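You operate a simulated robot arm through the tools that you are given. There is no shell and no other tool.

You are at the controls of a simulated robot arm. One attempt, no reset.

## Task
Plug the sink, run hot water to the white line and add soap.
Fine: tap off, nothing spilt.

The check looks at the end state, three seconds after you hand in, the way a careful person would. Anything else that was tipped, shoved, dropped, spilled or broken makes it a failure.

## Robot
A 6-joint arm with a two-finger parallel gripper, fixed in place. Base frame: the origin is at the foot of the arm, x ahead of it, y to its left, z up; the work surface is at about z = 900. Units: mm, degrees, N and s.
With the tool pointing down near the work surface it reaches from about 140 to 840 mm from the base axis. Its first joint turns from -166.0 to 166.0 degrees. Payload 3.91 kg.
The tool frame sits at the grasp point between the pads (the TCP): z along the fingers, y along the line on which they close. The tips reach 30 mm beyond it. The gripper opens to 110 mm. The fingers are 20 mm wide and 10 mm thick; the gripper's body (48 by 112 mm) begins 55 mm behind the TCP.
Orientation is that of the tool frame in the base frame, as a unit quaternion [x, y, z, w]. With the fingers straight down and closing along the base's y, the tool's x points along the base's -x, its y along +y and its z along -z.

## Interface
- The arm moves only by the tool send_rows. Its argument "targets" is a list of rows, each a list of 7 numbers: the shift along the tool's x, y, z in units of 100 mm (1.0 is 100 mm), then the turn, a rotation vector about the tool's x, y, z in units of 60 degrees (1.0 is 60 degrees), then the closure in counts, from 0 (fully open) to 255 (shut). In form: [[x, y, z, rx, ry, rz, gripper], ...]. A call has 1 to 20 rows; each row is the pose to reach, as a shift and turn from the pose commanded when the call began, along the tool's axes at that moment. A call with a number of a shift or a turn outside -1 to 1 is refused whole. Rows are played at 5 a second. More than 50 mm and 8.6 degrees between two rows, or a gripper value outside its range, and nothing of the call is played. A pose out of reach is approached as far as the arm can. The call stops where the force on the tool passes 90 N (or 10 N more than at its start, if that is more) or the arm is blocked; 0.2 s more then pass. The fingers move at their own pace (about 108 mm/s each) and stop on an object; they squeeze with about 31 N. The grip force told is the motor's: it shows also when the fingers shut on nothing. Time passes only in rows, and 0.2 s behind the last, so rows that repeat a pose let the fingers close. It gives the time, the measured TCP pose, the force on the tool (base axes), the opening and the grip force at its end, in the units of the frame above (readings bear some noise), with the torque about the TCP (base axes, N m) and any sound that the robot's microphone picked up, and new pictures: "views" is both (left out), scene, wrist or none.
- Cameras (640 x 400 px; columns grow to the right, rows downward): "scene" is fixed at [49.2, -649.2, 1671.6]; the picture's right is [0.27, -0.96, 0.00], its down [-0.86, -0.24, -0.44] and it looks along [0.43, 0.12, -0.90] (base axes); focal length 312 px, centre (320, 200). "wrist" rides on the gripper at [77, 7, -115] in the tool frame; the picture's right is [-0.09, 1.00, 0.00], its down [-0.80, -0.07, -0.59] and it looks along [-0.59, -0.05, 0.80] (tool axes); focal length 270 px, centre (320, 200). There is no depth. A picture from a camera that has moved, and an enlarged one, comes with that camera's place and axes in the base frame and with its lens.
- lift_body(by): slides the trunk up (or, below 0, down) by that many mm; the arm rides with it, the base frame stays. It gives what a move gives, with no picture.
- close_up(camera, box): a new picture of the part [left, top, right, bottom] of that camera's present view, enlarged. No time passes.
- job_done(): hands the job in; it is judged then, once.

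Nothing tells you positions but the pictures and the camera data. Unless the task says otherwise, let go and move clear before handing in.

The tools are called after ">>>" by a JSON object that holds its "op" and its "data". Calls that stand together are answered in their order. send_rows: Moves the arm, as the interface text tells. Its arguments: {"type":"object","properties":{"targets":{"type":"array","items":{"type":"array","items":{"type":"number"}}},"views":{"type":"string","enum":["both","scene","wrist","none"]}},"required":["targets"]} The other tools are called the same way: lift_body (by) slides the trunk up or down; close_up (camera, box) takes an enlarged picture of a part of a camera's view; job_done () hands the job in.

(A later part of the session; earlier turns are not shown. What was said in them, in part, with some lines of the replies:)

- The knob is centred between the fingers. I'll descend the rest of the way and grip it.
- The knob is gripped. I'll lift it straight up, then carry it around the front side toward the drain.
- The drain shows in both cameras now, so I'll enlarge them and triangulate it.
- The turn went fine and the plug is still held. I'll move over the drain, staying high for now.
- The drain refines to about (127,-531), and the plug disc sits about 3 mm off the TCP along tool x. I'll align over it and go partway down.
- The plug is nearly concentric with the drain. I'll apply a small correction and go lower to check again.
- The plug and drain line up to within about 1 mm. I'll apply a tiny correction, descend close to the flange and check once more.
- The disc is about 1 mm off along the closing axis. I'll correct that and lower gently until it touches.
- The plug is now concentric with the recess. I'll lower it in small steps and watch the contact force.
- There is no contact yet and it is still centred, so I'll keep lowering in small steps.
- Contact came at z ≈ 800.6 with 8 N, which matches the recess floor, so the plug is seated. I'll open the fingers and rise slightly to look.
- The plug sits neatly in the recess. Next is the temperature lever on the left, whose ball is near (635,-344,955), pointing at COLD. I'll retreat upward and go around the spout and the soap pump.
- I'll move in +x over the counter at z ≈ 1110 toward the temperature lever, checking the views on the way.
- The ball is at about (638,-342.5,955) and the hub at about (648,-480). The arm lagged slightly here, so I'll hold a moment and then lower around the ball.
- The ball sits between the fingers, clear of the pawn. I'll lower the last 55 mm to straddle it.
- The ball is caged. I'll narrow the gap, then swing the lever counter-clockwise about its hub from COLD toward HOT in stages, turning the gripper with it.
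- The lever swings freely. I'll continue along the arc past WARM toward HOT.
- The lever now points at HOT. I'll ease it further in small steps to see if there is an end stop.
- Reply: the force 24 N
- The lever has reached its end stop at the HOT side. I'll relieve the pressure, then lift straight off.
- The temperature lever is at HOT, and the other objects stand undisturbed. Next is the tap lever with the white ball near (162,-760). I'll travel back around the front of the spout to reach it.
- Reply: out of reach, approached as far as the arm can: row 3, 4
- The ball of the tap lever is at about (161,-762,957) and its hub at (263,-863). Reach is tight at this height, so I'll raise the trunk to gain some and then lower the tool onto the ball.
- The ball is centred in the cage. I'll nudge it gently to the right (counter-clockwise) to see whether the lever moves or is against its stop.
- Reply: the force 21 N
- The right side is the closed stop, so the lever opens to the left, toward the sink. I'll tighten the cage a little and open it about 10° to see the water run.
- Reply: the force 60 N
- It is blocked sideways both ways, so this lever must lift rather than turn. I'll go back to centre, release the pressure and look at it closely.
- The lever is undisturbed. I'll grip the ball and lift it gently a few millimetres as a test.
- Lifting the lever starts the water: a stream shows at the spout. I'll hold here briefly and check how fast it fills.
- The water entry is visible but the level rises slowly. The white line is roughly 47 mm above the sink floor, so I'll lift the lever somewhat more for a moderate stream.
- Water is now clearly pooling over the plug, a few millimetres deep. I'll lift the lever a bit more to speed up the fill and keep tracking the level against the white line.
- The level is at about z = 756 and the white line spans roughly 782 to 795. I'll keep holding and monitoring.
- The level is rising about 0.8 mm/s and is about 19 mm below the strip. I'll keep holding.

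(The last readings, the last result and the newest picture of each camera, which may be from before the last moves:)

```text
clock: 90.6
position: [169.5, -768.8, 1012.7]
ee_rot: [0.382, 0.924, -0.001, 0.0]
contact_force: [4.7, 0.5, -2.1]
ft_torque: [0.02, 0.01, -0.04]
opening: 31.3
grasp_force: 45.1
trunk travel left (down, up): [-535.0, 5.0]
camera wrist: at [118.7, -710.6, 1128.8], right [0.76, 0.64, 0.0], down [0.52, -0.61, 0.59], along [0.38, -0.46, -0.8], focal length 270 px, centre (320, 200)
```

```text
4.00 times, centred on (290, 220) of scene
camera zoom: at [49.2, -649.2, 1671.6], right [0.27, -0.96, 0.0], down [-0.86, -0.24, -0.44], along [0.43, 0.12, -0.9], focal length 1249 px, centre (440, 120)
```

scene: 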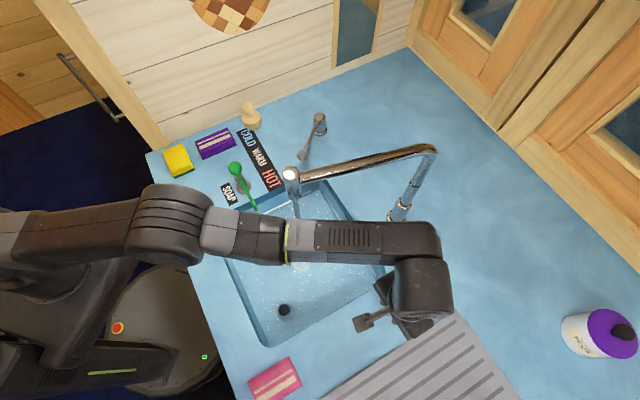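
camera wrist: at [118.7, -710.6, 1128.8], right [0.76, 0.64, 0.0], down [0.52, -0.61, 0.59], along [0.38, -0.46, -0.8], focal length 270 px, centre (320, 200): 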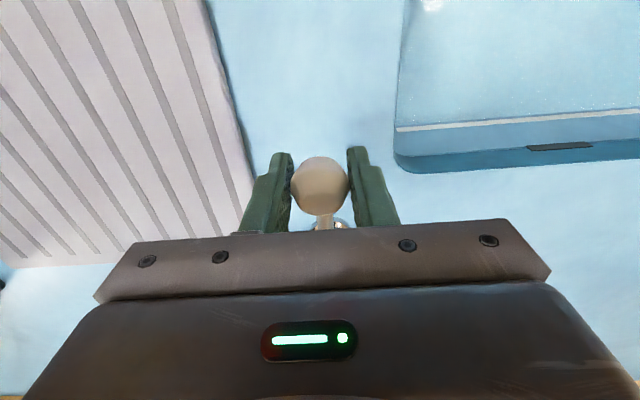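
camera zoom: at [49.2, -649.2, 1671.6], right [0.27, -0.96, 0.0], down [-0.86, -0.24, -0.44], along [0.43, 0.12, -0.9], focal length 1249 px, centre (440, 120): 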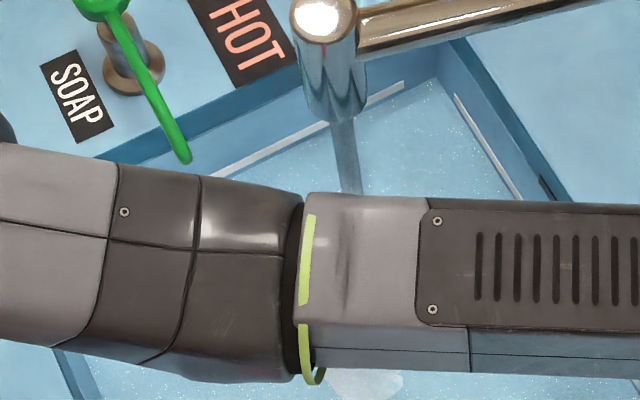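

About 7.5 mm remain to the strip's lower edge. I'll hold another 12 s and check again.

>>> {"op": "send_rows", "data": {"targets": [[0, 0, 0, 0, 0, 0, 255], [0, 0, 0, 0, 0, 0, 255], [0, 0, 0, 0, 0, 0, 255], [0, 0, 0, 0, 0, 0, 255], [0, 0, 0, 0, 0, 0, 255], [0, 0, 0, 0, 0, 0, 255], [0, 0, 0, 0, 0, 0, 255], [0, 0, 0, 0, 0, 0, 255], [0, 0, 0, 0, 0, 0, 255], [0, 0, 0, 0, 0, 0, 255], [0, 0, 0, 0, 0, 0, 255], [0, 0, 0, 0, 0, 0, 255], [0, 0, 0, 0, 0, 0, 255], [0, 0, 0, 0, 0, 0, 255], [0, 0, 0, 0, 0, 0, 255], [0, 0, 0, 0, 0, 0, 255], [0, 0, 0, 0, 0, 0, 255], [0, 0, 0, 0, 0, 0, 255], [0, 0, 0, 0, 0, 0, 255], [0, 0, 0, 0, 0, 0, 255]], "views": "none"}}

>>> {"op": "send_rows", "data": {"targets": [[0, 0, 0, 0, 0, 0, 255], [0, 0, 0, 0, 0, 0, 255], [0, 0, 0, 0, 0, 0, 255], [0, 0, 0, 0, 0, 0, 255], [0, 0, 0, 0, 0, 0, 255], [0, 0, 0, 0, 0, 0, 255], [0, 0, 0, 0, 0, 0, 255], [0, 0, 0, 0, 0, 0, 255], [0, 0, 0, 0, 0, 0, 255], [0, 0, 0, 0, 0, 0, 255], [0, 0, 0, 0, 0, 0, 255], [0, 0, 0, 0, 0, 0, 255], [0, 0, 0, 0, 0, 0, 255], [0, 0, 0, 0, 0, 0, 255], [0, 0, 0, 0, 0, 0, 255], [0, 0, 0, 0, 0, 0, 255], [0, 0, 0, 0, 0, 0, 255], [0, 0, 0, 0, 0, 0, 255], [0, 0, 0, 0, 0, 0, 255], [0, 0, 0, 0, 0, 0, 255]], "views": "scene"}}

>>> {"op": "close_up", "data": {"camera": "wrist", "box": [400, 60, 560, 160]}}

>>> {"op": "close_up", "data": {"camera": "scene", "box": [250, 170, 370, 240]}}

```text
clock: 94.8
position: [167.7, -768.1, 1013.5]
ee_rot: [0.381, 0.925, -0.001, -0.001]
contact_force: [4.0, -0.1, -1.5]
ft_torque: [-0.06, -0.02, -0.03]
opening: 30.9
grasp_force: 45.2
trunk travel left (down, up): [-535.0, 5.0]
```

```text
clock: 99.0
position: [168.0, -768.9, 1012.9]
ee_rot: [0.381, 0.925, -0.001, -0.001]
contact_force: [4.8, 0.6, -1.8]
ft_torque: [0.01, 0.01, -0.02]
opening: 31.2
grasp_force: 44.8
trunk travel left (down, up): [-535.0, 5.0]
```

scene: 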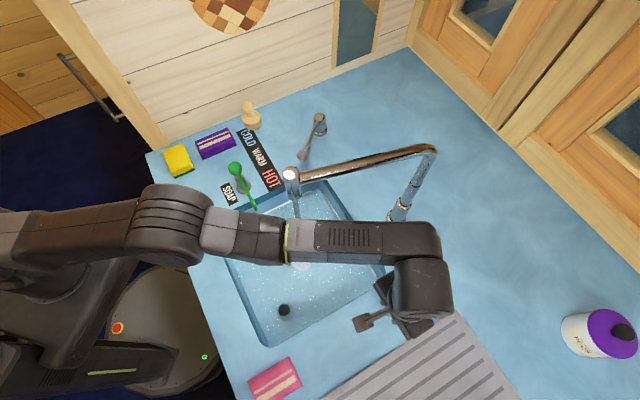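

```text
4.00 times, centred on (480, 110) of wrist
camera zoom: at [118.7, -710.5, 1128.9], right [0.76, 0.64, 0.0], down [0.52, -0.61, 0.59], along [0.38, -0.46, -0.8], focal length 1081 px, centre (-320, 560)
```

zoom: 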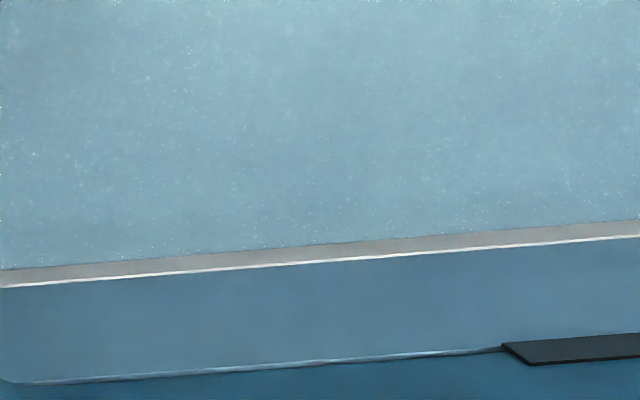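

```text
5.33 times, centred on (310, 205) of scene
camera zoom: at [49.2, -649.2, 1671.6], right [0.27, -0.96, 0.0], down [-0.86, -0.24, -0.44], along [0.43, 0.12, -0.9], focal length 1666 px, centre (373, 173)
```

zoom: 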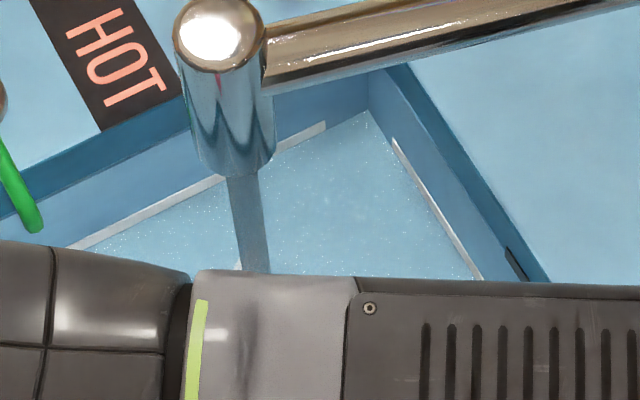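

The water has just reached the strip's lower edge. I'll give it about 4 more seconds, then check before closing.

>>> {"op": "send_rows", "data": {"targets": [[0, 0, 0, 0, 0, 0, 255], [0, 0, 0, 0, 0, 0, 255], [0, 0, 0, 0, 0, 0, 255], [0, 0, 0, 0, 0, 0, 255], [0, 0, 0, 0, 0, 0, 255], [0, 0, 0, 0, 0, 0, 255], [0, 0, 0, 0, 0, 0, 255], [0, 0, 0, 0, 0, 0, 255], [0, 0, 0, 0, 0, 0, 255], [0, 0, 0, 0, 0, 0, 255], [0, 0, 0, 0, 0, 0, 255], [0, 0, 0, 0, 0, 0, 255], [0, 0, 0, 0, 0, 0, 255], [0, 0, 0, 0, 0, 0, 255], [0, 0, 0, 0, 0, 0, 255], [0, 0, 0, 0, 0, 0, 255], [0, 0, 0, 0, 0, 0, 255], [0, 0, 0, 0, 0, 0, 255], [0, 0, 0, 0, 0, 0, 255], [0, 0, 0, 0, 0, 0, 255]], "views": "none"}}

>>> {"op": "close_up", "data": {"camera": "wrist", "box": [400, 60, 560, 160]}}

>>> {"op": "close_up", "data": {"camera": "scene", "box": [250, 170, 370, 240]}}

```text
clock: 103.2
position: [168.5, -768.9, 1013.1]
ee_rot: [0.382, 0.924, 0.0, 0.0]
contact_force: [4.0, 1.2, -2.3]
ft_torque: [-0.01, 0.01, 0.03]
opening: 31.0
grasp_force: 44.8
trunk travel left (down, up): [-535.0, 5.0]
```

```text
4.00 times, centred on (480, 110) of wrist
camera zoom: at [118.6, -710.5, 1128.9], right [0.76, 0.64, 0.0], down [0.52, -0.61, 0.59], along [0.38, -0.46, -0.8], focal length 1081 px, centre (-320, 560)
```

zoom: 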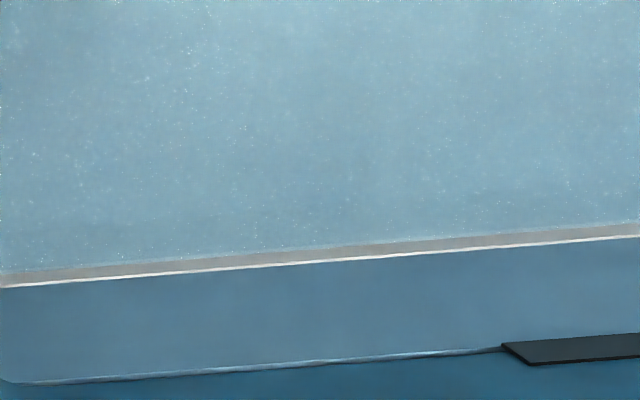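

```text
5.33 times, centred on (310, 205) of scene
camera zoom: at [49.2, -649.2, 1671.6], right [0.27, -0.96, 0.0], down [-0.86, -0.24, -0.44], along [0.43, 0.12, -0.9], focal length 1666 px, centre (373, 173)
```

zoom: 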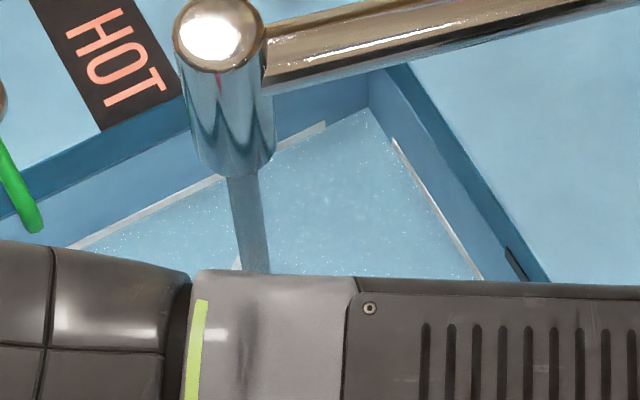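

The level is about a fifth of the way up the strip. I'll give it 4 more seconds, then lower the lever along its arc to the closed position.

>>> {"op": "send_rows", "data": {"targets": [[0, 0, 0, 0, 0, 0, 255], [0, 0, 0, 0, 0, 0, 255], [0, 0, 0, 0, 0, 0, 255], [0, 0, 0, 0, 0, 0, 255], [0, 0, 0, 0, 0, 0, 255], [0, 0, 0, 0, 0, 0, 255], [0, 0, 0, 0, 0, 0, 255], [0, 0, 0, 0, 0, 0, 255], [0, 0, 0, 0, 0, 0, 255], [0, 0, 0, 0, 0, 0, 255], [0, 0, 0, 0, 0, 0, 255], [0, 0, 0, 0, 0, 0, 255], [0, 0, 0, 0, 0, 0, 255], [0, 0, 0, 0, 0, 0, 255], [0, 0, 0, 0, 0, 0, 255], [0, 0, 0, 0, 0, 0, 255], [0, 0, 0, 0, 0, 0, 255]], "views": "none"}}

>>> {"op": "send_rows", "data": {"targets": [[0.018, 0, 0.07, 0, 0, 0, 255], [0.039, 0, 0.14, 0, 0, 0, 255], [0.057, 0, 0.21, 0, 0, 0, 255], [0.071, 0, 0.28, 0, 0, 0, 255], [0.082, 0, 0.35, 0, 0, 0, 255], [0.09, 0, 0.42, 0, 0, 0, 255], [0.095, 0, 0.49, 0, 0, 0, 255], [0.097, 0, 0.56, 0, 0, 0, 255], [0.097, 0, 0.57, 0, 0, 0, 255]], "views": "both"}}

>>> {"op": "close_up", "data": {"camera": "wrist", "box": [400, 80, 560, 180]}}

>>> {"op": "close_up", "data": {"camera": "scene", "box": [250, 170, 370, 240]}}

```text
clock: 106.8
position: [167.4, -768.9, 1011.9]
ee_rot: [0.381, 0.925, -0.001, 0.0]
contact_force: [4.8, 0.6, -1.8]
ft_torque: [-0.02, 0.0, -0.04]
opening: 31.1
grasp_force: 44.6
trunk travel left (down, up): [-535.0, 5.0]
```

```text
clock: 108.8
position: [161.2, -760.7, 957.4]
ee_rot: [0.382, 0.924, 0.0, 0.001]
contact_force: [-2.4, 3.5, 10.3]
ft_torque: [-0.55, -0.61, -0.02]
opening: 31.1
grasp_force: 45.0
trunk travel left (down, up): [-535.0, 5.0]
camera wrist: at [110.6, -702.3, 1073.5], right [0.77, 0.64, 0.0], down [0.52, -0.61, 0.6], along [0.38, -0.46, -0.8], focal length 270 px, centre (320, 200)
```

scene: 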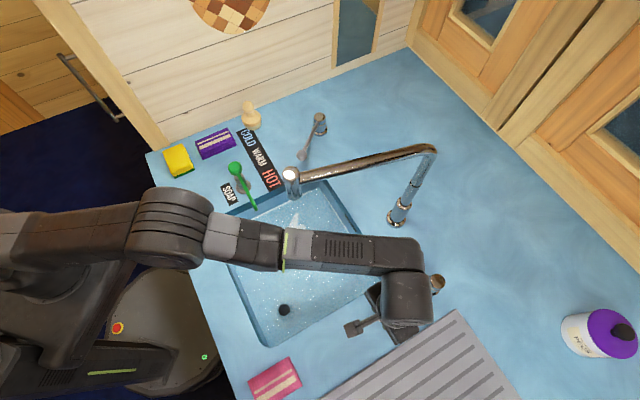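
wrist: 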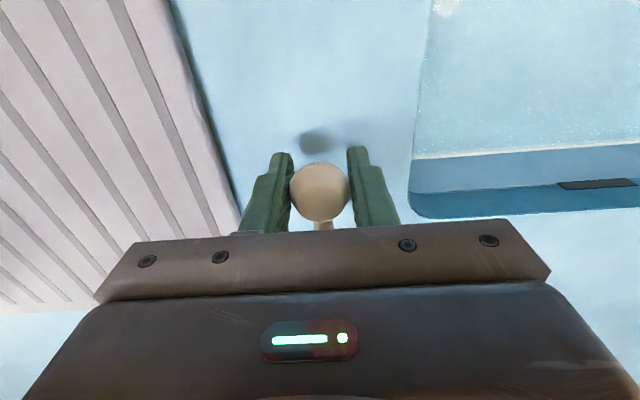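

```text
4.00 times, centred on (480, 130) of wrist
camera zoom: at [110.6, -702.3, 1073.5], right [0.77, 0.64, 0.0], down [0.52, -0.61, 0.6], along [0.38, -0.46, -0.8], focal length 1081 px, centre (-320, 480)
```

zoom: 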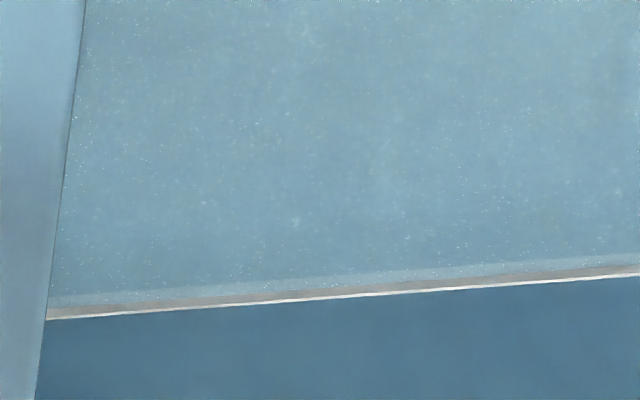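

```text
5.33 times, centred on (310, 205) of scene
camera zoom: at [49.2, -649.2, 1671.6], right [0.27, -0.96, 0.0], down [-0.86, -0.24, -0.44], along [0.43, 0.12, -0.9], focal length 1666 px, centre (373, 173)
```

zoom: 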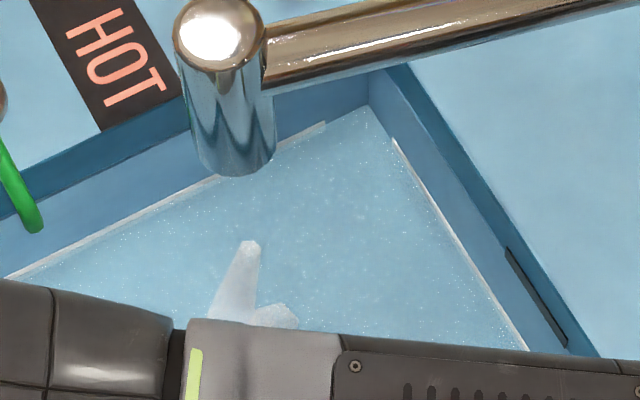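

The lever is down and the stream below the spout is gone, with the level near the middle of the strip. I'll wait a moment and check for leftover flow before letting go.

>>> {"op": "send_rows", "data": {"targets": [[0, 0, 0.01, 0, 0, 0, 255], [0, 0, 0.01, 0, 0, 0, 255], [0, 0, 0.01, 0, 0, 0, 255], [0, 0, 0.01, 0, 0, 0, 255], [0, 0, 0.01, 0, 0, 0, 255], [0, 0, 0.01, 0, 0, 0, 255]], "views": "both"}}

>>> {"op": "close_up", "data": {"camera": "wrist", "box": [400, 80, 560, 180]}}

>>> {"op": "close_up", "data": {"camera": "scene", "box": [250, 170, 370, 240]}}

```text
clock: 110.2
position: [159.3, -760.6, 956.4]
ee_rot: [0.382, 0.924, -0.001, 0.002]
contact_force: [-3.2, -0.2, 16.6]
ft_torque: [-0.16, -0.2, -0.02]
opening: 30.9
grasp_force: 45.5
trunk travel left (down, up): [-535.0, 5.0]
camera wrist: at [110.6, -702.2, 1073.0], right [0.76, 0.64, 0.0], down [0.52, -0.61, 0.6], along [0.38, -0.46, -0.8], focal length 270 px, centre (320, 200)
```

scene: 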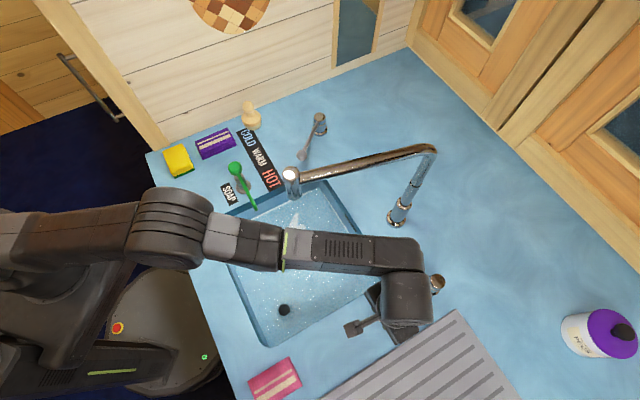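
wrist: 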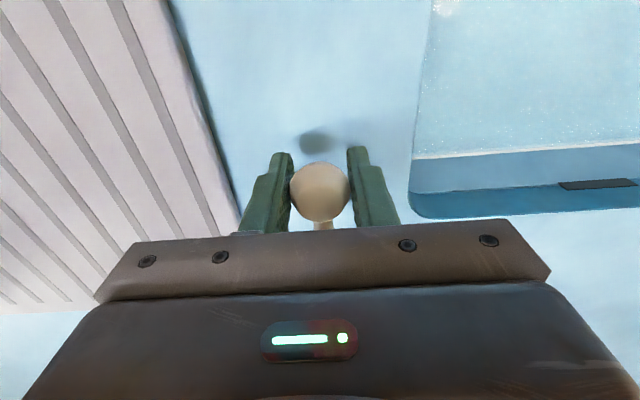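

```text
4.00 times, centred on (480, 130) of wrist
camera zoom: at [110.6, -702.2, 1073.0], right [0.76, 0.64, 0.0], down [0.52, -0.61, 0.6], along [0.38, -0.46, -0.8], focal length 1081 px, centre (-320, 480)
```

zoom: 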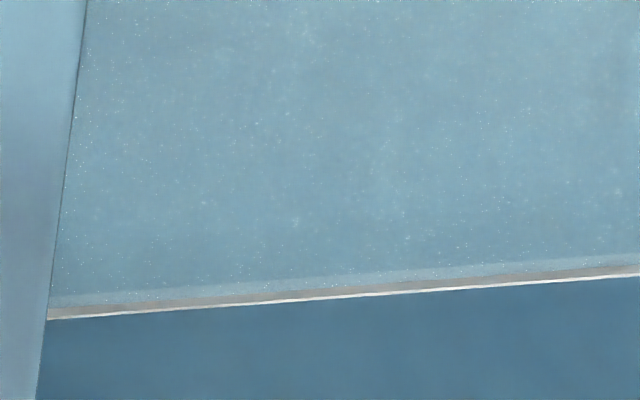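

```text
5.33 times, centred on (310, 205) of scene
camera zoom: at [49.2, -649.2, 1671.6], right [0.27, -0.96, 0.0], down [-0.86, -0.24, -0.44], along [0.43, 0.12, -0.9], focal length 1666 px, centre (373, 173)
```

zoom: 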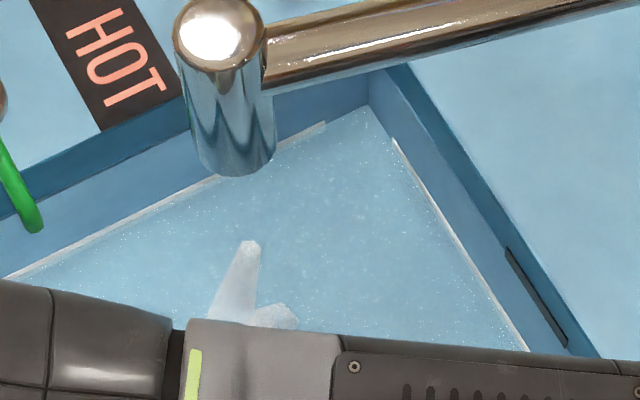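

The water is off and the level is stable at about mid-strip. I'll release the ball and rise straight up.

>>> {"op": "send_rows", "data": {"targets": [[0, 0, 0, 0, 0, 0, 200], [0, 0, 0, 0, 0, 0, 130], [0, 0, 0, 0, 0, 0, 110], [0, 0, 0, 0, 0, 0, 110]], "views": "none"}}

>>> {"op": "send_rows", "data": {"targets": [[0, 0, -0.2, 0, 0, 0, 110], [0, 0, -0.5, 0, 0, 0, 110], [0, 0, -0.8, 0, 0, 0, 110]], "views": "both"}}

>>> {"op": "close_up", "data": {"camera": "wrist", "box": [220, 50, 640, 250]}}

```text
clock: 111.2
position: [161.3, -761.9, 955.2]
ee_rot: [0.382, 0.924, 0.0, 0.0]
contact_force: [0.1, -0.2, 0.1]
ft_torque: [0.01, 0.0, -0.02]
opening: 62.3
grasp_force: 0.0
trunk travel left (down, up): [-535.0, 5.0]
```

```text
clock: 112.0
position: [158.7, -761.4, 1035.6]
ee_rot: [0.381, 0.924, -0.001, 0.0]
contact_force: [0.7, 0.5, 0.0]
ft_torque: [0.01, -0.02, 0.01]
opening: 62.3
grasp_force: 0.1
trunk travel left (down, up): [-535.0, 5.0]
camera wrist: at [109.5, -703.5, 1151.9], right [0.76, 0.64, 0.0], down [0.52, -0.61, 0.59], along [0.38, -0.45, -0.8], focal length 270 px, centre (320, 200)
```

scene: 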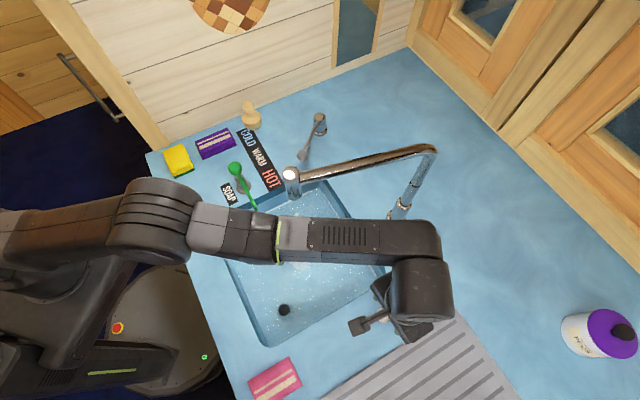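
wrist: 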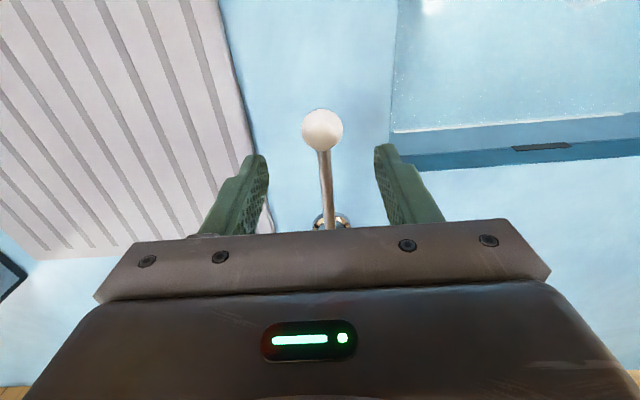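

```text
1.52 times, centred on (430, 150) of wrist
camera zoom: at [109.5, -703.5, 1151.9], right [0.76, 0.64, 0.0], down [0.52, -0.61, 0.59], along [0.38, -0.45, -0.8], focal length 412 px, centre (152, 276)
```

zoom: 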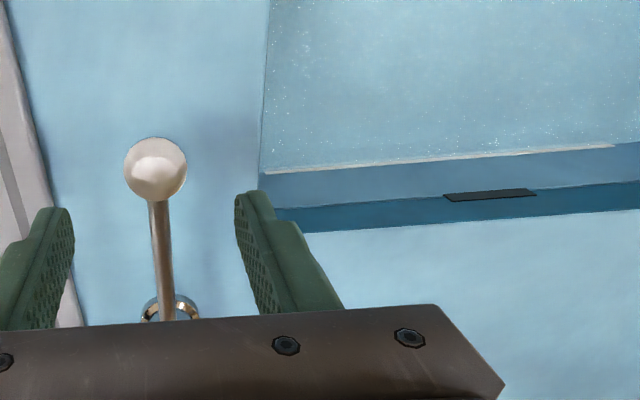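

The tap lever is back in its closed position. Next is the soap pump, with its head near (399,-330,1005). I'll go back around the front of the spout the way I came.

>>> {"op": "send_rows", "data": {"targets": [[0.15, 0.15, -0.2, 0, 0, 0, 110], [0.35, 0.35, -0.4, 0, 0, 0, 110], [0.6, 0.6, -0.6, 0, 0, 0, 110], [0.83, 0.83, -0.8, 0, 0, 0, 110]], "views": "none"}}

>>> {"op": "send_rows", "data": {"targets": [[0.28, 0.28, 0, 0, 0, 0, 110], [0.55, 0.55, 0, 0, 0, 0, 110], [0.83, 0.83, 0, 0, 0, 0, 110]], "views": "scene"}}

>>> {"op": "send_rows", "data": {"targets": [[0.28, 0.28, 0, 0, 0, 0, 160], [0.55, 0.55, 0, 0, 0, 0, 200], [0.83, 0.83, 0, 0, 0, 0, 255]], "views": "both"}}

```text
clock: 113.0
position: [160.2, -644.1, 1118.3]
ee_rot: [0.382, 0.924, -0.001, 0.0]
contact_force: [-0.2, 0.8, 0.2]
ft_torque: [-0.02, 0.0, 0.0]
opening: 62.6
grasp_force: 0.0
trunk travel left (down, up): [-535.0, 5.0]
```

```text
clock: 113.8
position: [158.3, -527.2, 1115.8]
ee_rot: [0.38, 0.925, -0.001, 0.0]
contact_force: [-0.3, -0.6, 0.6]
ft_torque: [-0.04, 0.0, -0.02]
opening: 62.8
grasp_force: 0.0
trunk travel left (down, up): [-535.0, 5.0]
```

scene: 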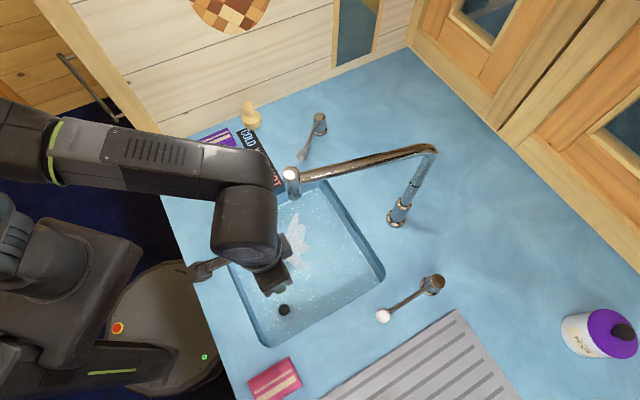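

```text
clock: 114.6
position: [158.0, -409.4, 1114.2]
ee_rot: [0.381, 0.925, -0.001, 0.001]
contact_force: [-0.1, 0.4, 0.3]
ft_torque: [-0.03, 0.0, 0.0]
opening: 0.0
grasp_force: 31.4
trunk travel left (down, up): [-535.0, 5.0]
camera wrist: at [108.3, -351.3, 1231.4], right [0.76, 0.64, 0.0], down [0.52, -0.61, 0.6], along [0.38, -0.46, -0.8], focal length 270 px, centre (320, 200)
```

scene: 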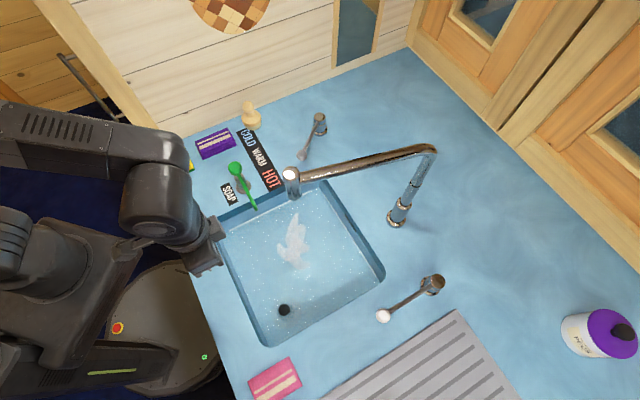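
wrist: 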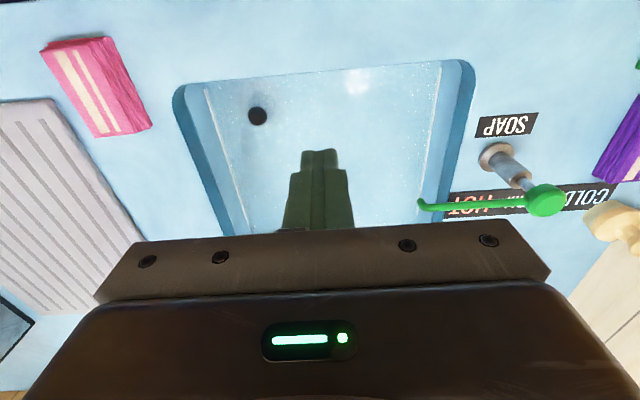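

>>> {"op": "close_up", "data": {"camera": "scene", "box": [200, 150, 400, 350]}}

>>> {"op": "close_up", "data": {"camera": "wrist", "box": [160, 40, 340, 240]}}

>>> {"op": "close_up", "data": {"camera": "wrist", "box": [400, 100, 600, 240]}}

>>> {"op": "close_up", "data": {"camera": "scene", "box": [210, 150, 290, 220]}}

```text
2.00 times, centred on (300, 250) of scene
camera zoom: at [49.2, -649.2, 1671.6], right [0.27, -0.96, 0.0], down [-0.86, -0.24, -0.44], along [0.43, 0.12, -0.9], focal length 625 px, centre (360, 100)
```

zoom: 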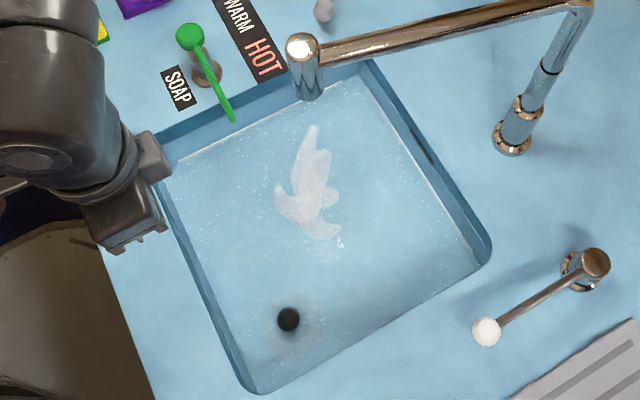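

```text
2.00 times, centred on (250, 140) of wrist
camera zoom: at [108.3, -351.3, 1231.4], right [0.76, 0.64, 0.0], down [0.52, -0.61, 0.6], along [0.38, -0.46, -0.8], focal length 541 px, centre (460, 320)
```

zoom: 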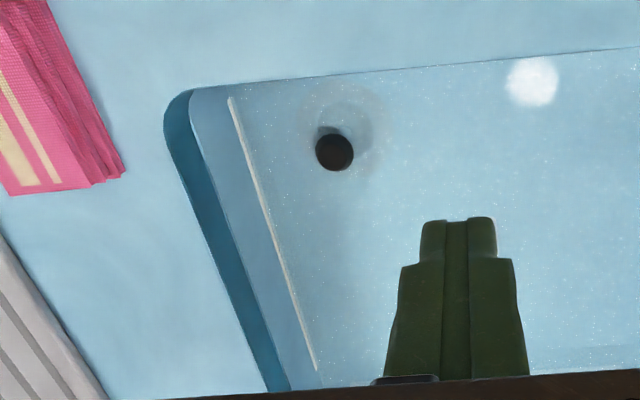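

```text
2.86 times, centred on (500, 170) of wrist
camera zoom: at [108.3, -351.3, 1231.4], right [0.76, 0.64, 0.0], down [0.52, -0.61, 0.6], along [0.38, -0.46, -0.8], focal length 772 px, centre (-194, 286)
```

zoom: 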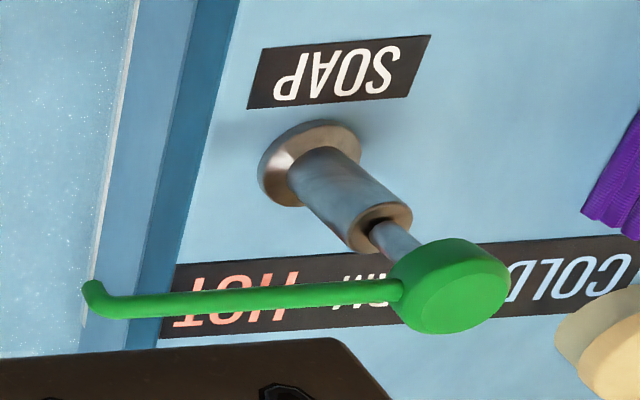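

```text
5.71 times, centred on (250, 185) of scene
camera zoom: at [49.2, -649.2, 1671.6], right [0.27, -0.96, 0.0], down [-0.86, -0.24, -0.44], along [0.43, 0.12, -0.9], focal length 1784 px, centre (720, 286)
```

zoom: 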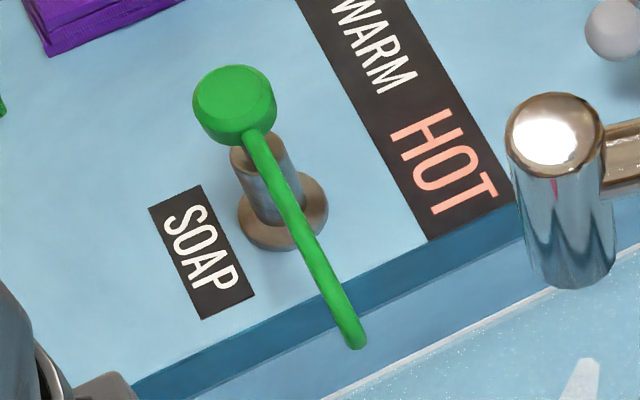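

I can see steam over the water, so it is hot, and the level sits at the line. The soap pump's head is at about (396,-330,1008). I'll move over it with the fingers closed to press it.

>>> {"op": "send_rows", "data": {"targets": [[-0.19, 0.38, 0, 0, 0, 0, 255], [-0.375, 0.75, 0, 0, 0, 0, 255]], "views": "none"}}

>>> {"op": "send_rows", "data": {"targets": [[-0.19, 0.38, 0, 0, 0, 0, 255], [-0.375, 0.75, 0, 0, 0, 0, 255]], "views": "none"}}

>>> {"op": "send_rows", "data": {"targets": [[-0.19, 0.38, 0, 0, 0, 0, 255], [-0.375, 0.75, 0, 0, 0, 0, 255], [-0.375, 0.75, 0, 0, 0, 0, 255]], "views": "both"}}

```text
clock: 115.2
position: [237.2, -382.9, 1114.0]
ee_rot: [0.381, 0.925, -0.001, -0.001]
contact_force: [-0.6, 0.2, 0.6]
ft_torque: [-0.02, 0.02, 0.01]
opening: 0.1
grasp_force: 31.2
trunk travel left (down, up): [-535.0, 5.0]
```

```text
clock: 115.8
position: [320.5, -355.3, 1113.8]
ee_rot: [0.381, 0.924, -0.001, -0.001]
contact_force: [0.6, 0.6, -0.5]
ft_torque: [0.02, 0.0, 0.01]
opening: 0.0
grasp_force: 31.3
trunk travel left (down, up): [-535.0, 5.0]
```

```text
clock: 116.6
position: [398.4, -327.7, 1114.6]
ee_rot: [0.382, 0.924, -0.001, 0.0]
contact_force: [0.1, 0.3, 0.4]
ft_torque: [-0.01, 0.02, 0.02]
opening: 0.1
grasp_force: 31.4
trunk travel left (down, up): [-535.0, 5.0]
camera wrist: at [349.2, -269.6, 1228.9], right [0.77, 0.64, 0.0], down [0.52, -0.61, 0.6], along [0.38, -0.46, -0.8], focal length 270 px, centre (320, 200)
```

scene: 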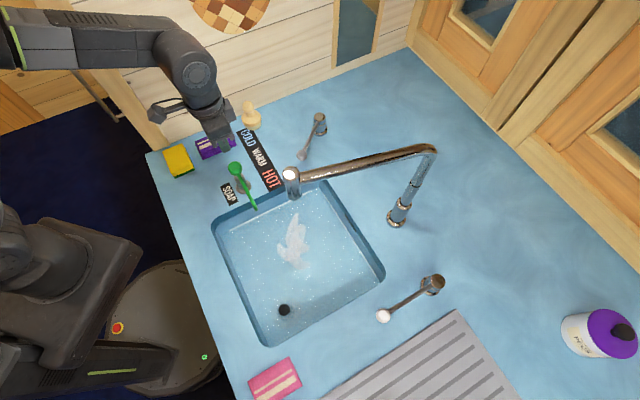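
wrist: 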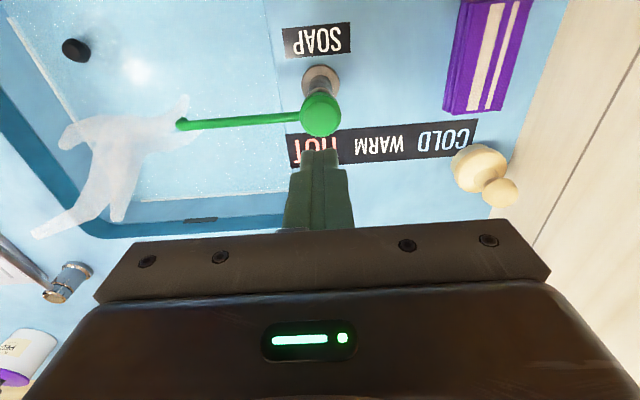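

The tool is directly over the pump head. I'll descend toward it and then press in small steps.

>>> {"op": "send_rows", "data": {"targets": [[0.008, 0.004, 0.25, 0, 0, 0, 255], [0.008, 0.004, 0.5, 0, 0, 0, 255], [0.008, 0.004, 0.55, 0, 0, 0, 255]], "views": "wrist"}}

>>> {"op": "close_up", "data": {"camera": "wrist", "box": [240, 60, 400, 240]}}

>>> {"op": "close_up", "data": {"camera": "scene", "box": [190, 120, 290, 220]}}

```text
clock: 117.4
position: [397.2, -327.4, 1058.7]
ee_rot: [0.381, 0.925, 0.0, 0.001]
contact_force: [0.5, 0.1, 0.7]
ft_torque: [0.0, 0.01, 0.0]
opening: 0.2
grasp_force: 30.8
trunk travel left (down, up): [-535.0, 5.0]
camera wrist: at [348.7, -269.5, 1174.6], right [0.76, 0.64, 0.0], down [0.52, -0.61, 0.6], along [0.38, -0.46, -0.8], focal length 270 px, centre (320, 200)
```

wrist: 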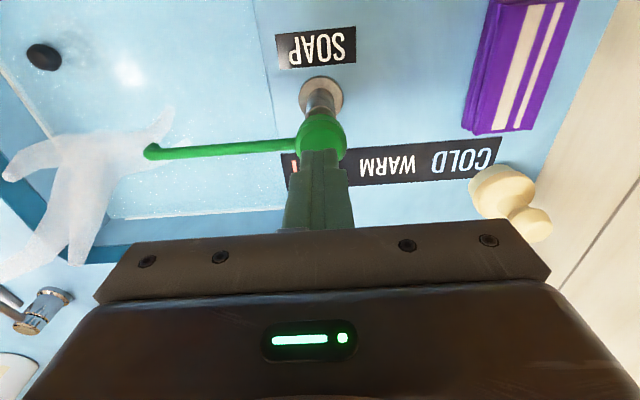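

```text
2.22 times, centred on (320, 150) of wrist
camera zoom: at [348.7, -269.5, 1174.6], right [0.76, 0.64, 0.0], down [0.52, -0.61, 0.6], along [0.38, -0.46, -0.8], focal length 601 px, centre (320, 311)
```

zoom: 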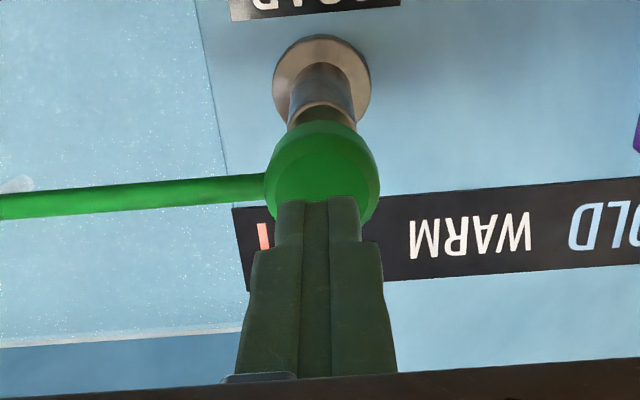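

```text
4.00 times, centred on (240, 170) of scene
camera zoom: at [49.2, -649.2, 1671.6], right [0.27, -0.96, 0.0], down [-0.86, -0.24, -0.44], along [0.43, 0.12, -0.9], focal length 1249 px, centre (640, 320)
```

zoom: 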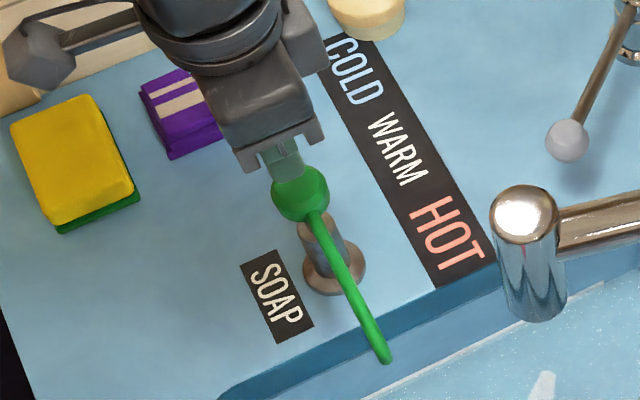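

>>> {"op": "send_rows", "data": {"targets": [[0, 0, 0.05, 0, 0, 0, 255], [0, 0, 0.1, 0, 0, 0, 255], [0, 0, 0.13, 0, 0, 0, 255], [0, 0, 0.16, 0, 0, 0, 255], [0, 0, 0.19, 0, 0, 0, 255]], "views": "wrist"}}

>>> {"op": "close_up", "data": {"camera": "scene", "box": [190, 120, 290, 220]}}

```text
clock: 118.6
position: [396.5, -327.3, 1039.5]
ee_rot: [0.381, 0.925, 0.0, 0.001]
contact_force: [-0.2, 0.6, 0.1]
ft_torque: [0.0, 0.01, -0.02]
opening: 0.1
grasp_force: 31.1
trunk travel left (down, up): [-535.0, 5.0]
camera wrist: at [348.1, -270.3, 1156.5], right [0.76, 0.64, 0.0], down [0.52, -0.61, 0.6], along [0.38, -0.46, -0.8], focal length 270 px, centre (320, 200)
```

wrist: 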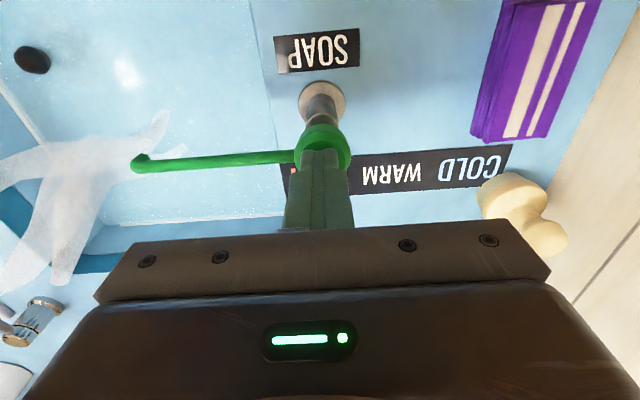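

```text
4.00 times, centred on (240, 170) of scene
camera zoom: at [49.2, -649.2, 1671.6], right [0.27, -0.96, 0.0], down [-0.86, -0.24, -0.44], along [0.43, 0.12, -0.9], focal length 1249 px, centre (640, 320)
```

zoom: 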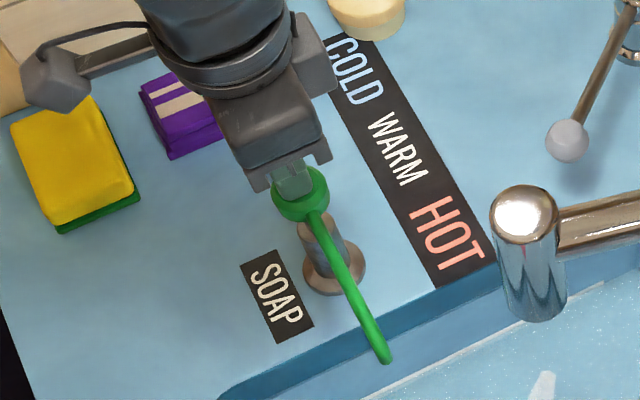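

The tip is just above the head with no contact yet. I'll press down gradually now.

>>> {"op": "send_rows", "data": {"targets": [[0, 0, 0.02, 0, 0, 0, 255], [0, 0, 0.04, 0, 0, 0, 255], [0, 0, 0.06, 0, 0, 0, 255], [0, 0, 0.08, 0, 0, 0, 255]], "views": "wrist"}}

>>> {"op": "send_rows", "data": {"targets": [[0, 0, 0.02, 0, 0, 0, 255], [0, 0, 0.04, 0, 0, 0, 255], [0, 0, 0.06, 0, 0, 0, 255], [0, 0, 0.08, 0, 0, 0, 255]], "views": "both"}}

>>> {"op": "close_up", "data": {"camera": "scene", "box": [190, 120, 290, 220]}}

```text
clock: 119.6
position: [397.5, -328.0, 1032.8]
ee_rot: [0.381, 0.925, -0.001, 0.0]
contact_force: [-1.3, -1.7, 5.8]
ft_torque: [0.0, 0.05, -0.01]
opening: 0.0
grasp_force: 31.5
trunk travel left (down, up): [-535.0, 5.0]
camera wrist: at [348.1, -270.3, 1148.8], right [0.76, 0.64, 0.0], down [0.52, -0.61, 0.6], along [0.38, -0.46, -0.8], focal length 270 px, centre (320, 200)
```

wrist: 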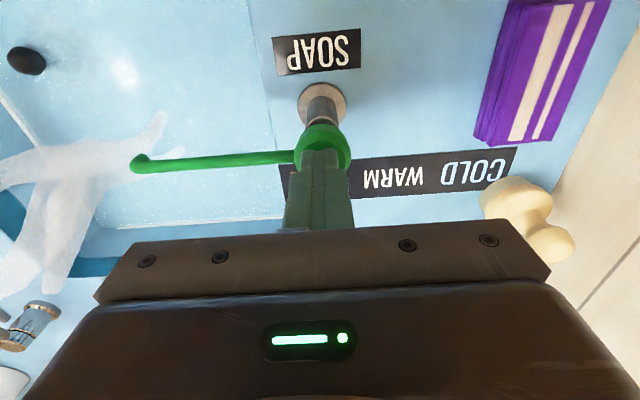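

```text
clock: 120.6
position: [396.9, -328.5, 1025.7]
ee_rot: [0.381, 0.924, -0.001, 0.002]
contact_force: [0.2, -5.9, 17.4]
ft_torque: [-0.16, 0.02, -0.01]
opening: 0.0
grasp_force: 30.7
trunk travel left (down, up): [-535.0, 5.0]
camera wrist: at [347.9, -269.9, 1141.1], right [0.76, 0.64, 0.0], down [0.52, -0.61, 0.6], along [0.39, -0.46, -0.8], focal length 270 px, centre (320, 200)
```

scene: 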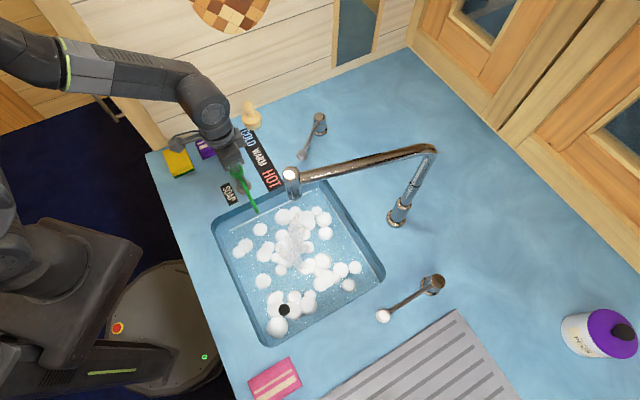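
wrist: 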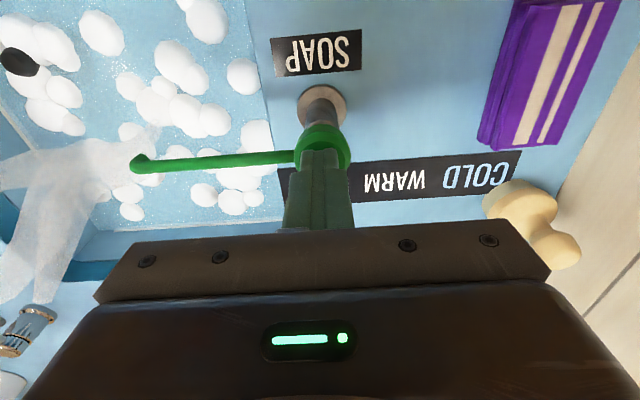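

```text
4.00 times, centred on (240, 170) of scene
camera zoom: at [49.2, -649.2, 1671.6], right [0.27, -0.96, 0.0], down [-0.86, -0.24, -0.44], along [0.43, 0.12, -0.9], focal length 1249 px, centre (640, 320)
```

zoom: 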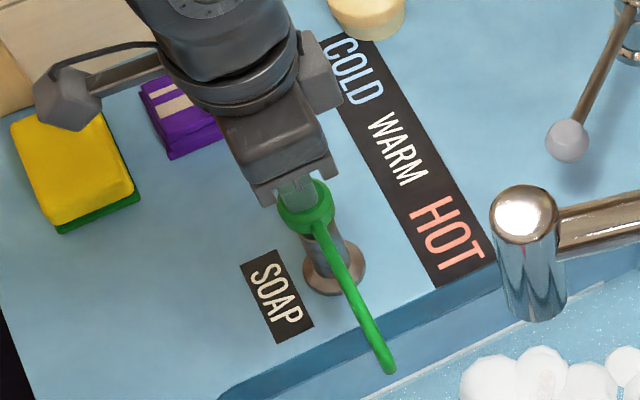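

Suds have appeared in the sink, so the soap is dispensed. I'll lift straight off the pump.

>>> {"op": "send_rows", "data": {"targets": [[0, 0, -0.1, 0, 0, 0, 255], [0, 0, -0.4, 0, 0, 0, 255], [0, 0, -0.8, 0, 0, 0, 255], [0, 0, -1.0, 0, 0, 0, 255]], "views": "none"}}

>>> {"op": "send_rows", "data": {"targets": [[0.35, 0, -0.1, 0, 0, 0, 255], [0.7, 0, -0.2, 0, 0, 0, 200], [1.0, 0, -0.3, 0, 0, 0, 110]], "views": "both"}}

>>> {"op": "close_up", "data": {"camera": "scene", "box": [190, 150, 410, 350]}}

>>> {"op": "close_up", "data": {"camera": "scene", "box": [250, 160, 370, 240]}}

```text
clock: 121.6
position: [397.0, -329.8, 1124.4]
ee_rot: [0.382, 0.924, 0.0, 0.001]
contact_force: [-0.8, -0.1, 0.5]
ft_torque: [0.0, -0.03, -0.01]
opening: 0.0
grasp_force: 30.8
trunk travel left (down, up): [-535.0, 5.0]
```

```text
clock: 122.4
position: [328.0, -255.3, 1154.8]
ee_rot: [0.38, 0.925, 0.0, 0.0]
contact_force: [0.3, 0.2, 0.2]
ft_torque: [-0.02, -0.03, -0.02]
opening: 62.7
grasp_force: 0.0
trunk travel left (down, up): [-535.0, 5.0]
camera wrist: at [277.4, -197.9, 1270.9], right [0.76, 0.64, 0.0], down [0.52, -0.61, 0.6], along [0.38, -0.46, -0.8], focal length 270 px, centre (320, 200)
```

scene: 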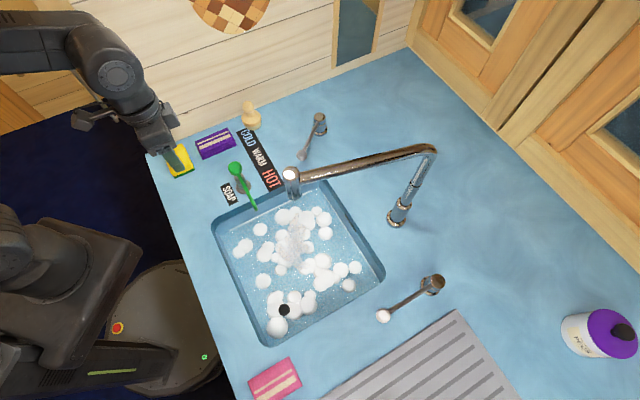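
wrist: 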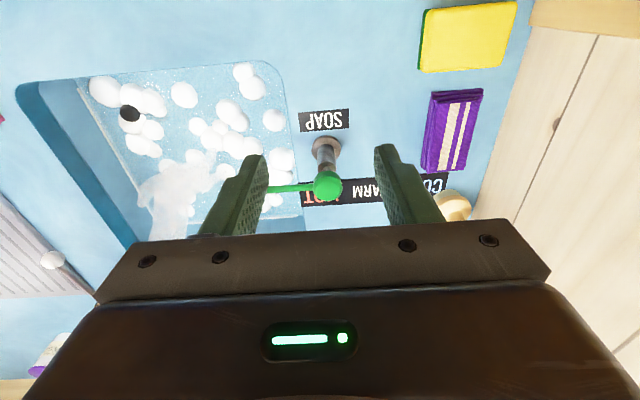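

```text
2.00 times, centred on (300, 250) of scene
camera zoom: at [49.2, -649.2, 1671.6], right [0.27, -0.96, 0.0], down [-0.86, -0.24, -0.44], along [0.43, 0.12, -0.9], focal length 625 px, centre (360, 100)
```

zoom: 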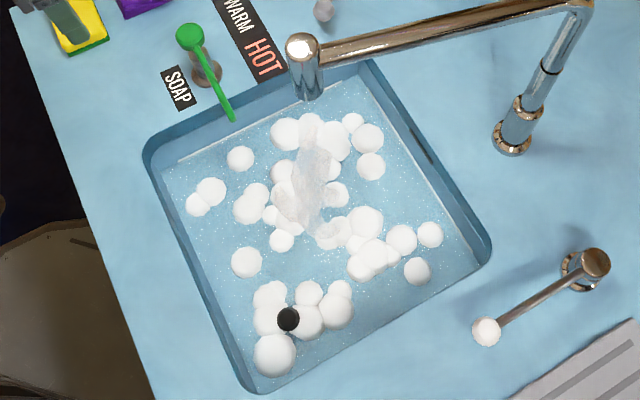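

```text
5.00 times, centred on (310, 200) of scene
camera zoom: at [49.2, -649.2, 1671.6], right [0.27, -0.96, 0.0], down [-0.86, -0.24, -0.44], along [0.43, 0.12, -0.9], focal length 1562 px, centre (370, 200)
```

zoom: 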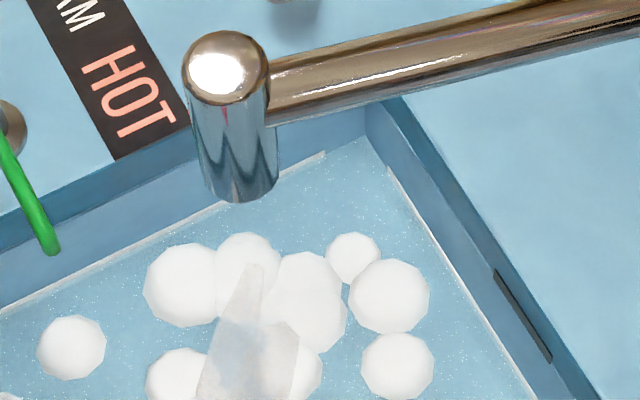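

Plug, hot water at the line, suds and the closed tap all look right. I'll move further clear and check the level hasn't changed before handing in.

>>> {"op": "send_rows", "data": {"targets": [[0.2, -0.2, -0.2, 0, 0, 0, 110], [0.4, -0.4, -0.4, 0, 0, 0, 110], [0.5, -0.5, -0.6, 0, 0, 0, 110], [0.5, -0.5, -0.6, 0, 0, 0, 110], [0.5, -0.5, -0.6, 0, 0, 0, 110], [0.5, -0.5, -0.6, 0, 0, 0, 110], [0.5, -0.5, -0.6, 0, 0, 0, 110], [0.5, -0.5, -0.6, 0, 0, 0, 110]], "views": "both"}}

>>> {"op": "close_up", "data": {"camera": "scene", "box": [250, 160, 370, 240]}}

>>> {"op": "close_up", "data": {"camera": "wrist", "box": [0, 40, 320, 240]}}

>>> {"op": "close_up", "data": {"camera": "scene", "box": [330, 190, 400, 290]}}

```text
clock: 124.2
position: [255.7, -257.6, 1215.9]
ee_rot: [0.38, 0.925, 0.0, 0.0]
contact_force: [0.2, 0.6, -0.1]
ft_torque: [-0.01, 0.0, 0.02]
opening: 62.7
grasp_force: 0.0
trunk travel left (down, up): [-535.0, 5.0]
camera wrist: at [206.0, -198.8, 1331.3], right [0.76, 0.64, 0.0], down [0.52, -0.61, 0.6], along [0.38, -0.46, -0.8], focal length 270 px, centre (320, 200)
```

scene: 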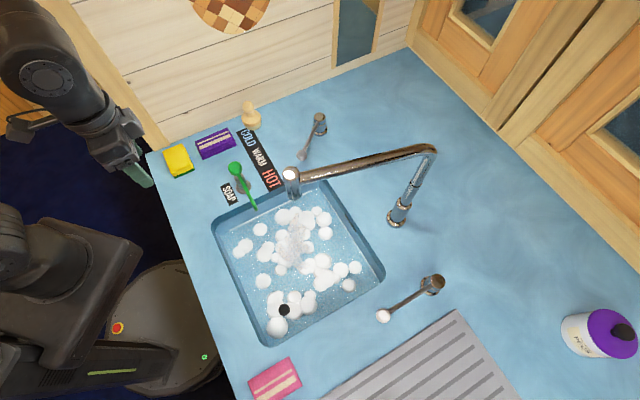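
wrist: 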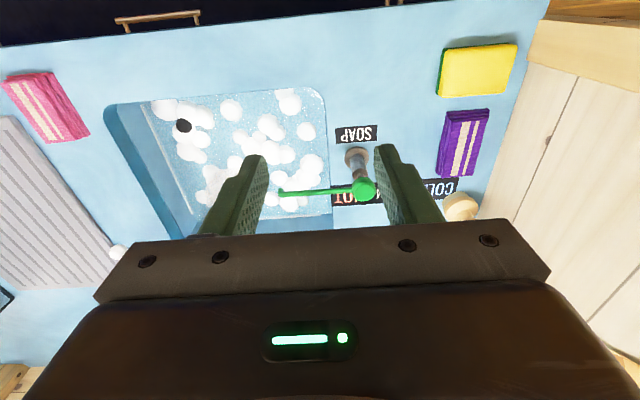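

```text
5.00 times, centred on (310, 200) of scene
camera zoom: at [49.2, -649.2, 1671.6], right [0.27, -0.96, 0.0], down [-0.86, -0.24, -0.44], along [0.43, 0.12, -0.9], focal length 1562 px, centre (370, 200)
```

zoom: 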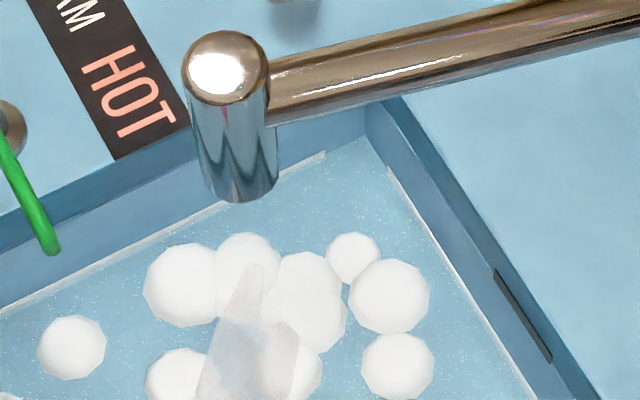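

```text
2.00 times, centred on (160, 140) of wrist
camera zoom: at [206.0, -198.8, 1331.3], right [0.76, 0.64, 0.0], down [0.52, -0.61, 0.6], along [0.38, -0.46, -0.8], focal length 541 px, centre (640, 320)
```

zoom: 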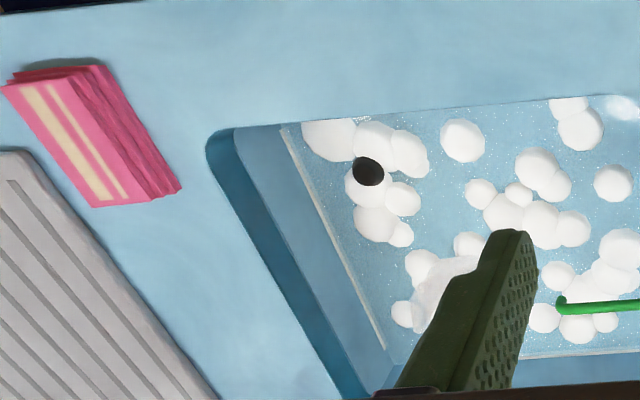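

```text
4.00 times, centred on (365, 240) of scene
camera zoom: at [49.2, -649.2, 1671.6], right [0.27, -0.96, 0.0], down [-0.86, -0.24, -0.44], along [0.43, 0.12, -0.9], focal length 1249 px, centre (140, 40)
```

zoom: 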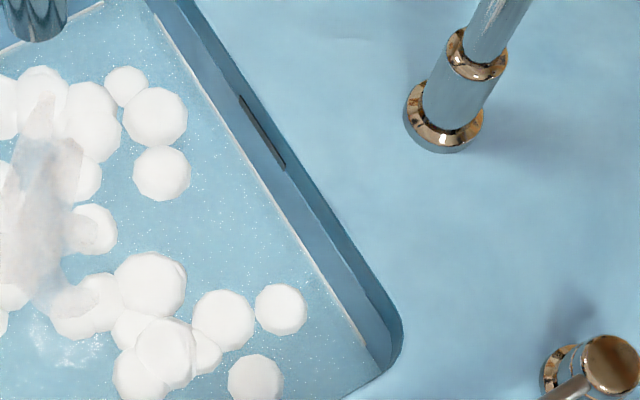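

The sink is plugged and the hot water stands steady at the white line, with steam and suds on it. The tap is off with no stream, nothing is spilt, the other objects are where they were, and the arm is clear. I'm handing in now.

>>> {"op": "job_done", "data": {}}

```text
The job is handed in.
```

The sink is plugged and filled with hot, soapy water to the white line, and the tap is off. I handed the job in at that point and haven't seen the check's verdict.

- **Plug:** the black stopper sits in the drain recess, and the level held steady after I shut the tap.
- **Water:** I turned the temperature lever to its HOT stop, and steam showed over the water. The level settled at about the middle of the white line.
- **Soap:** one press of the pump, and suds spread across the water.
- **Tap:** the lever is back down in its closed position, with no stream from the spout.
- **Surroundings:** I saw nothing spilt, and the other items on the counter look undisturbed. The arm is clear of the sink.

I first tried the tap lever sideways both ways, at up to about 60 N, before finding that it lifts. It showed no damage and worked normally afterwards.
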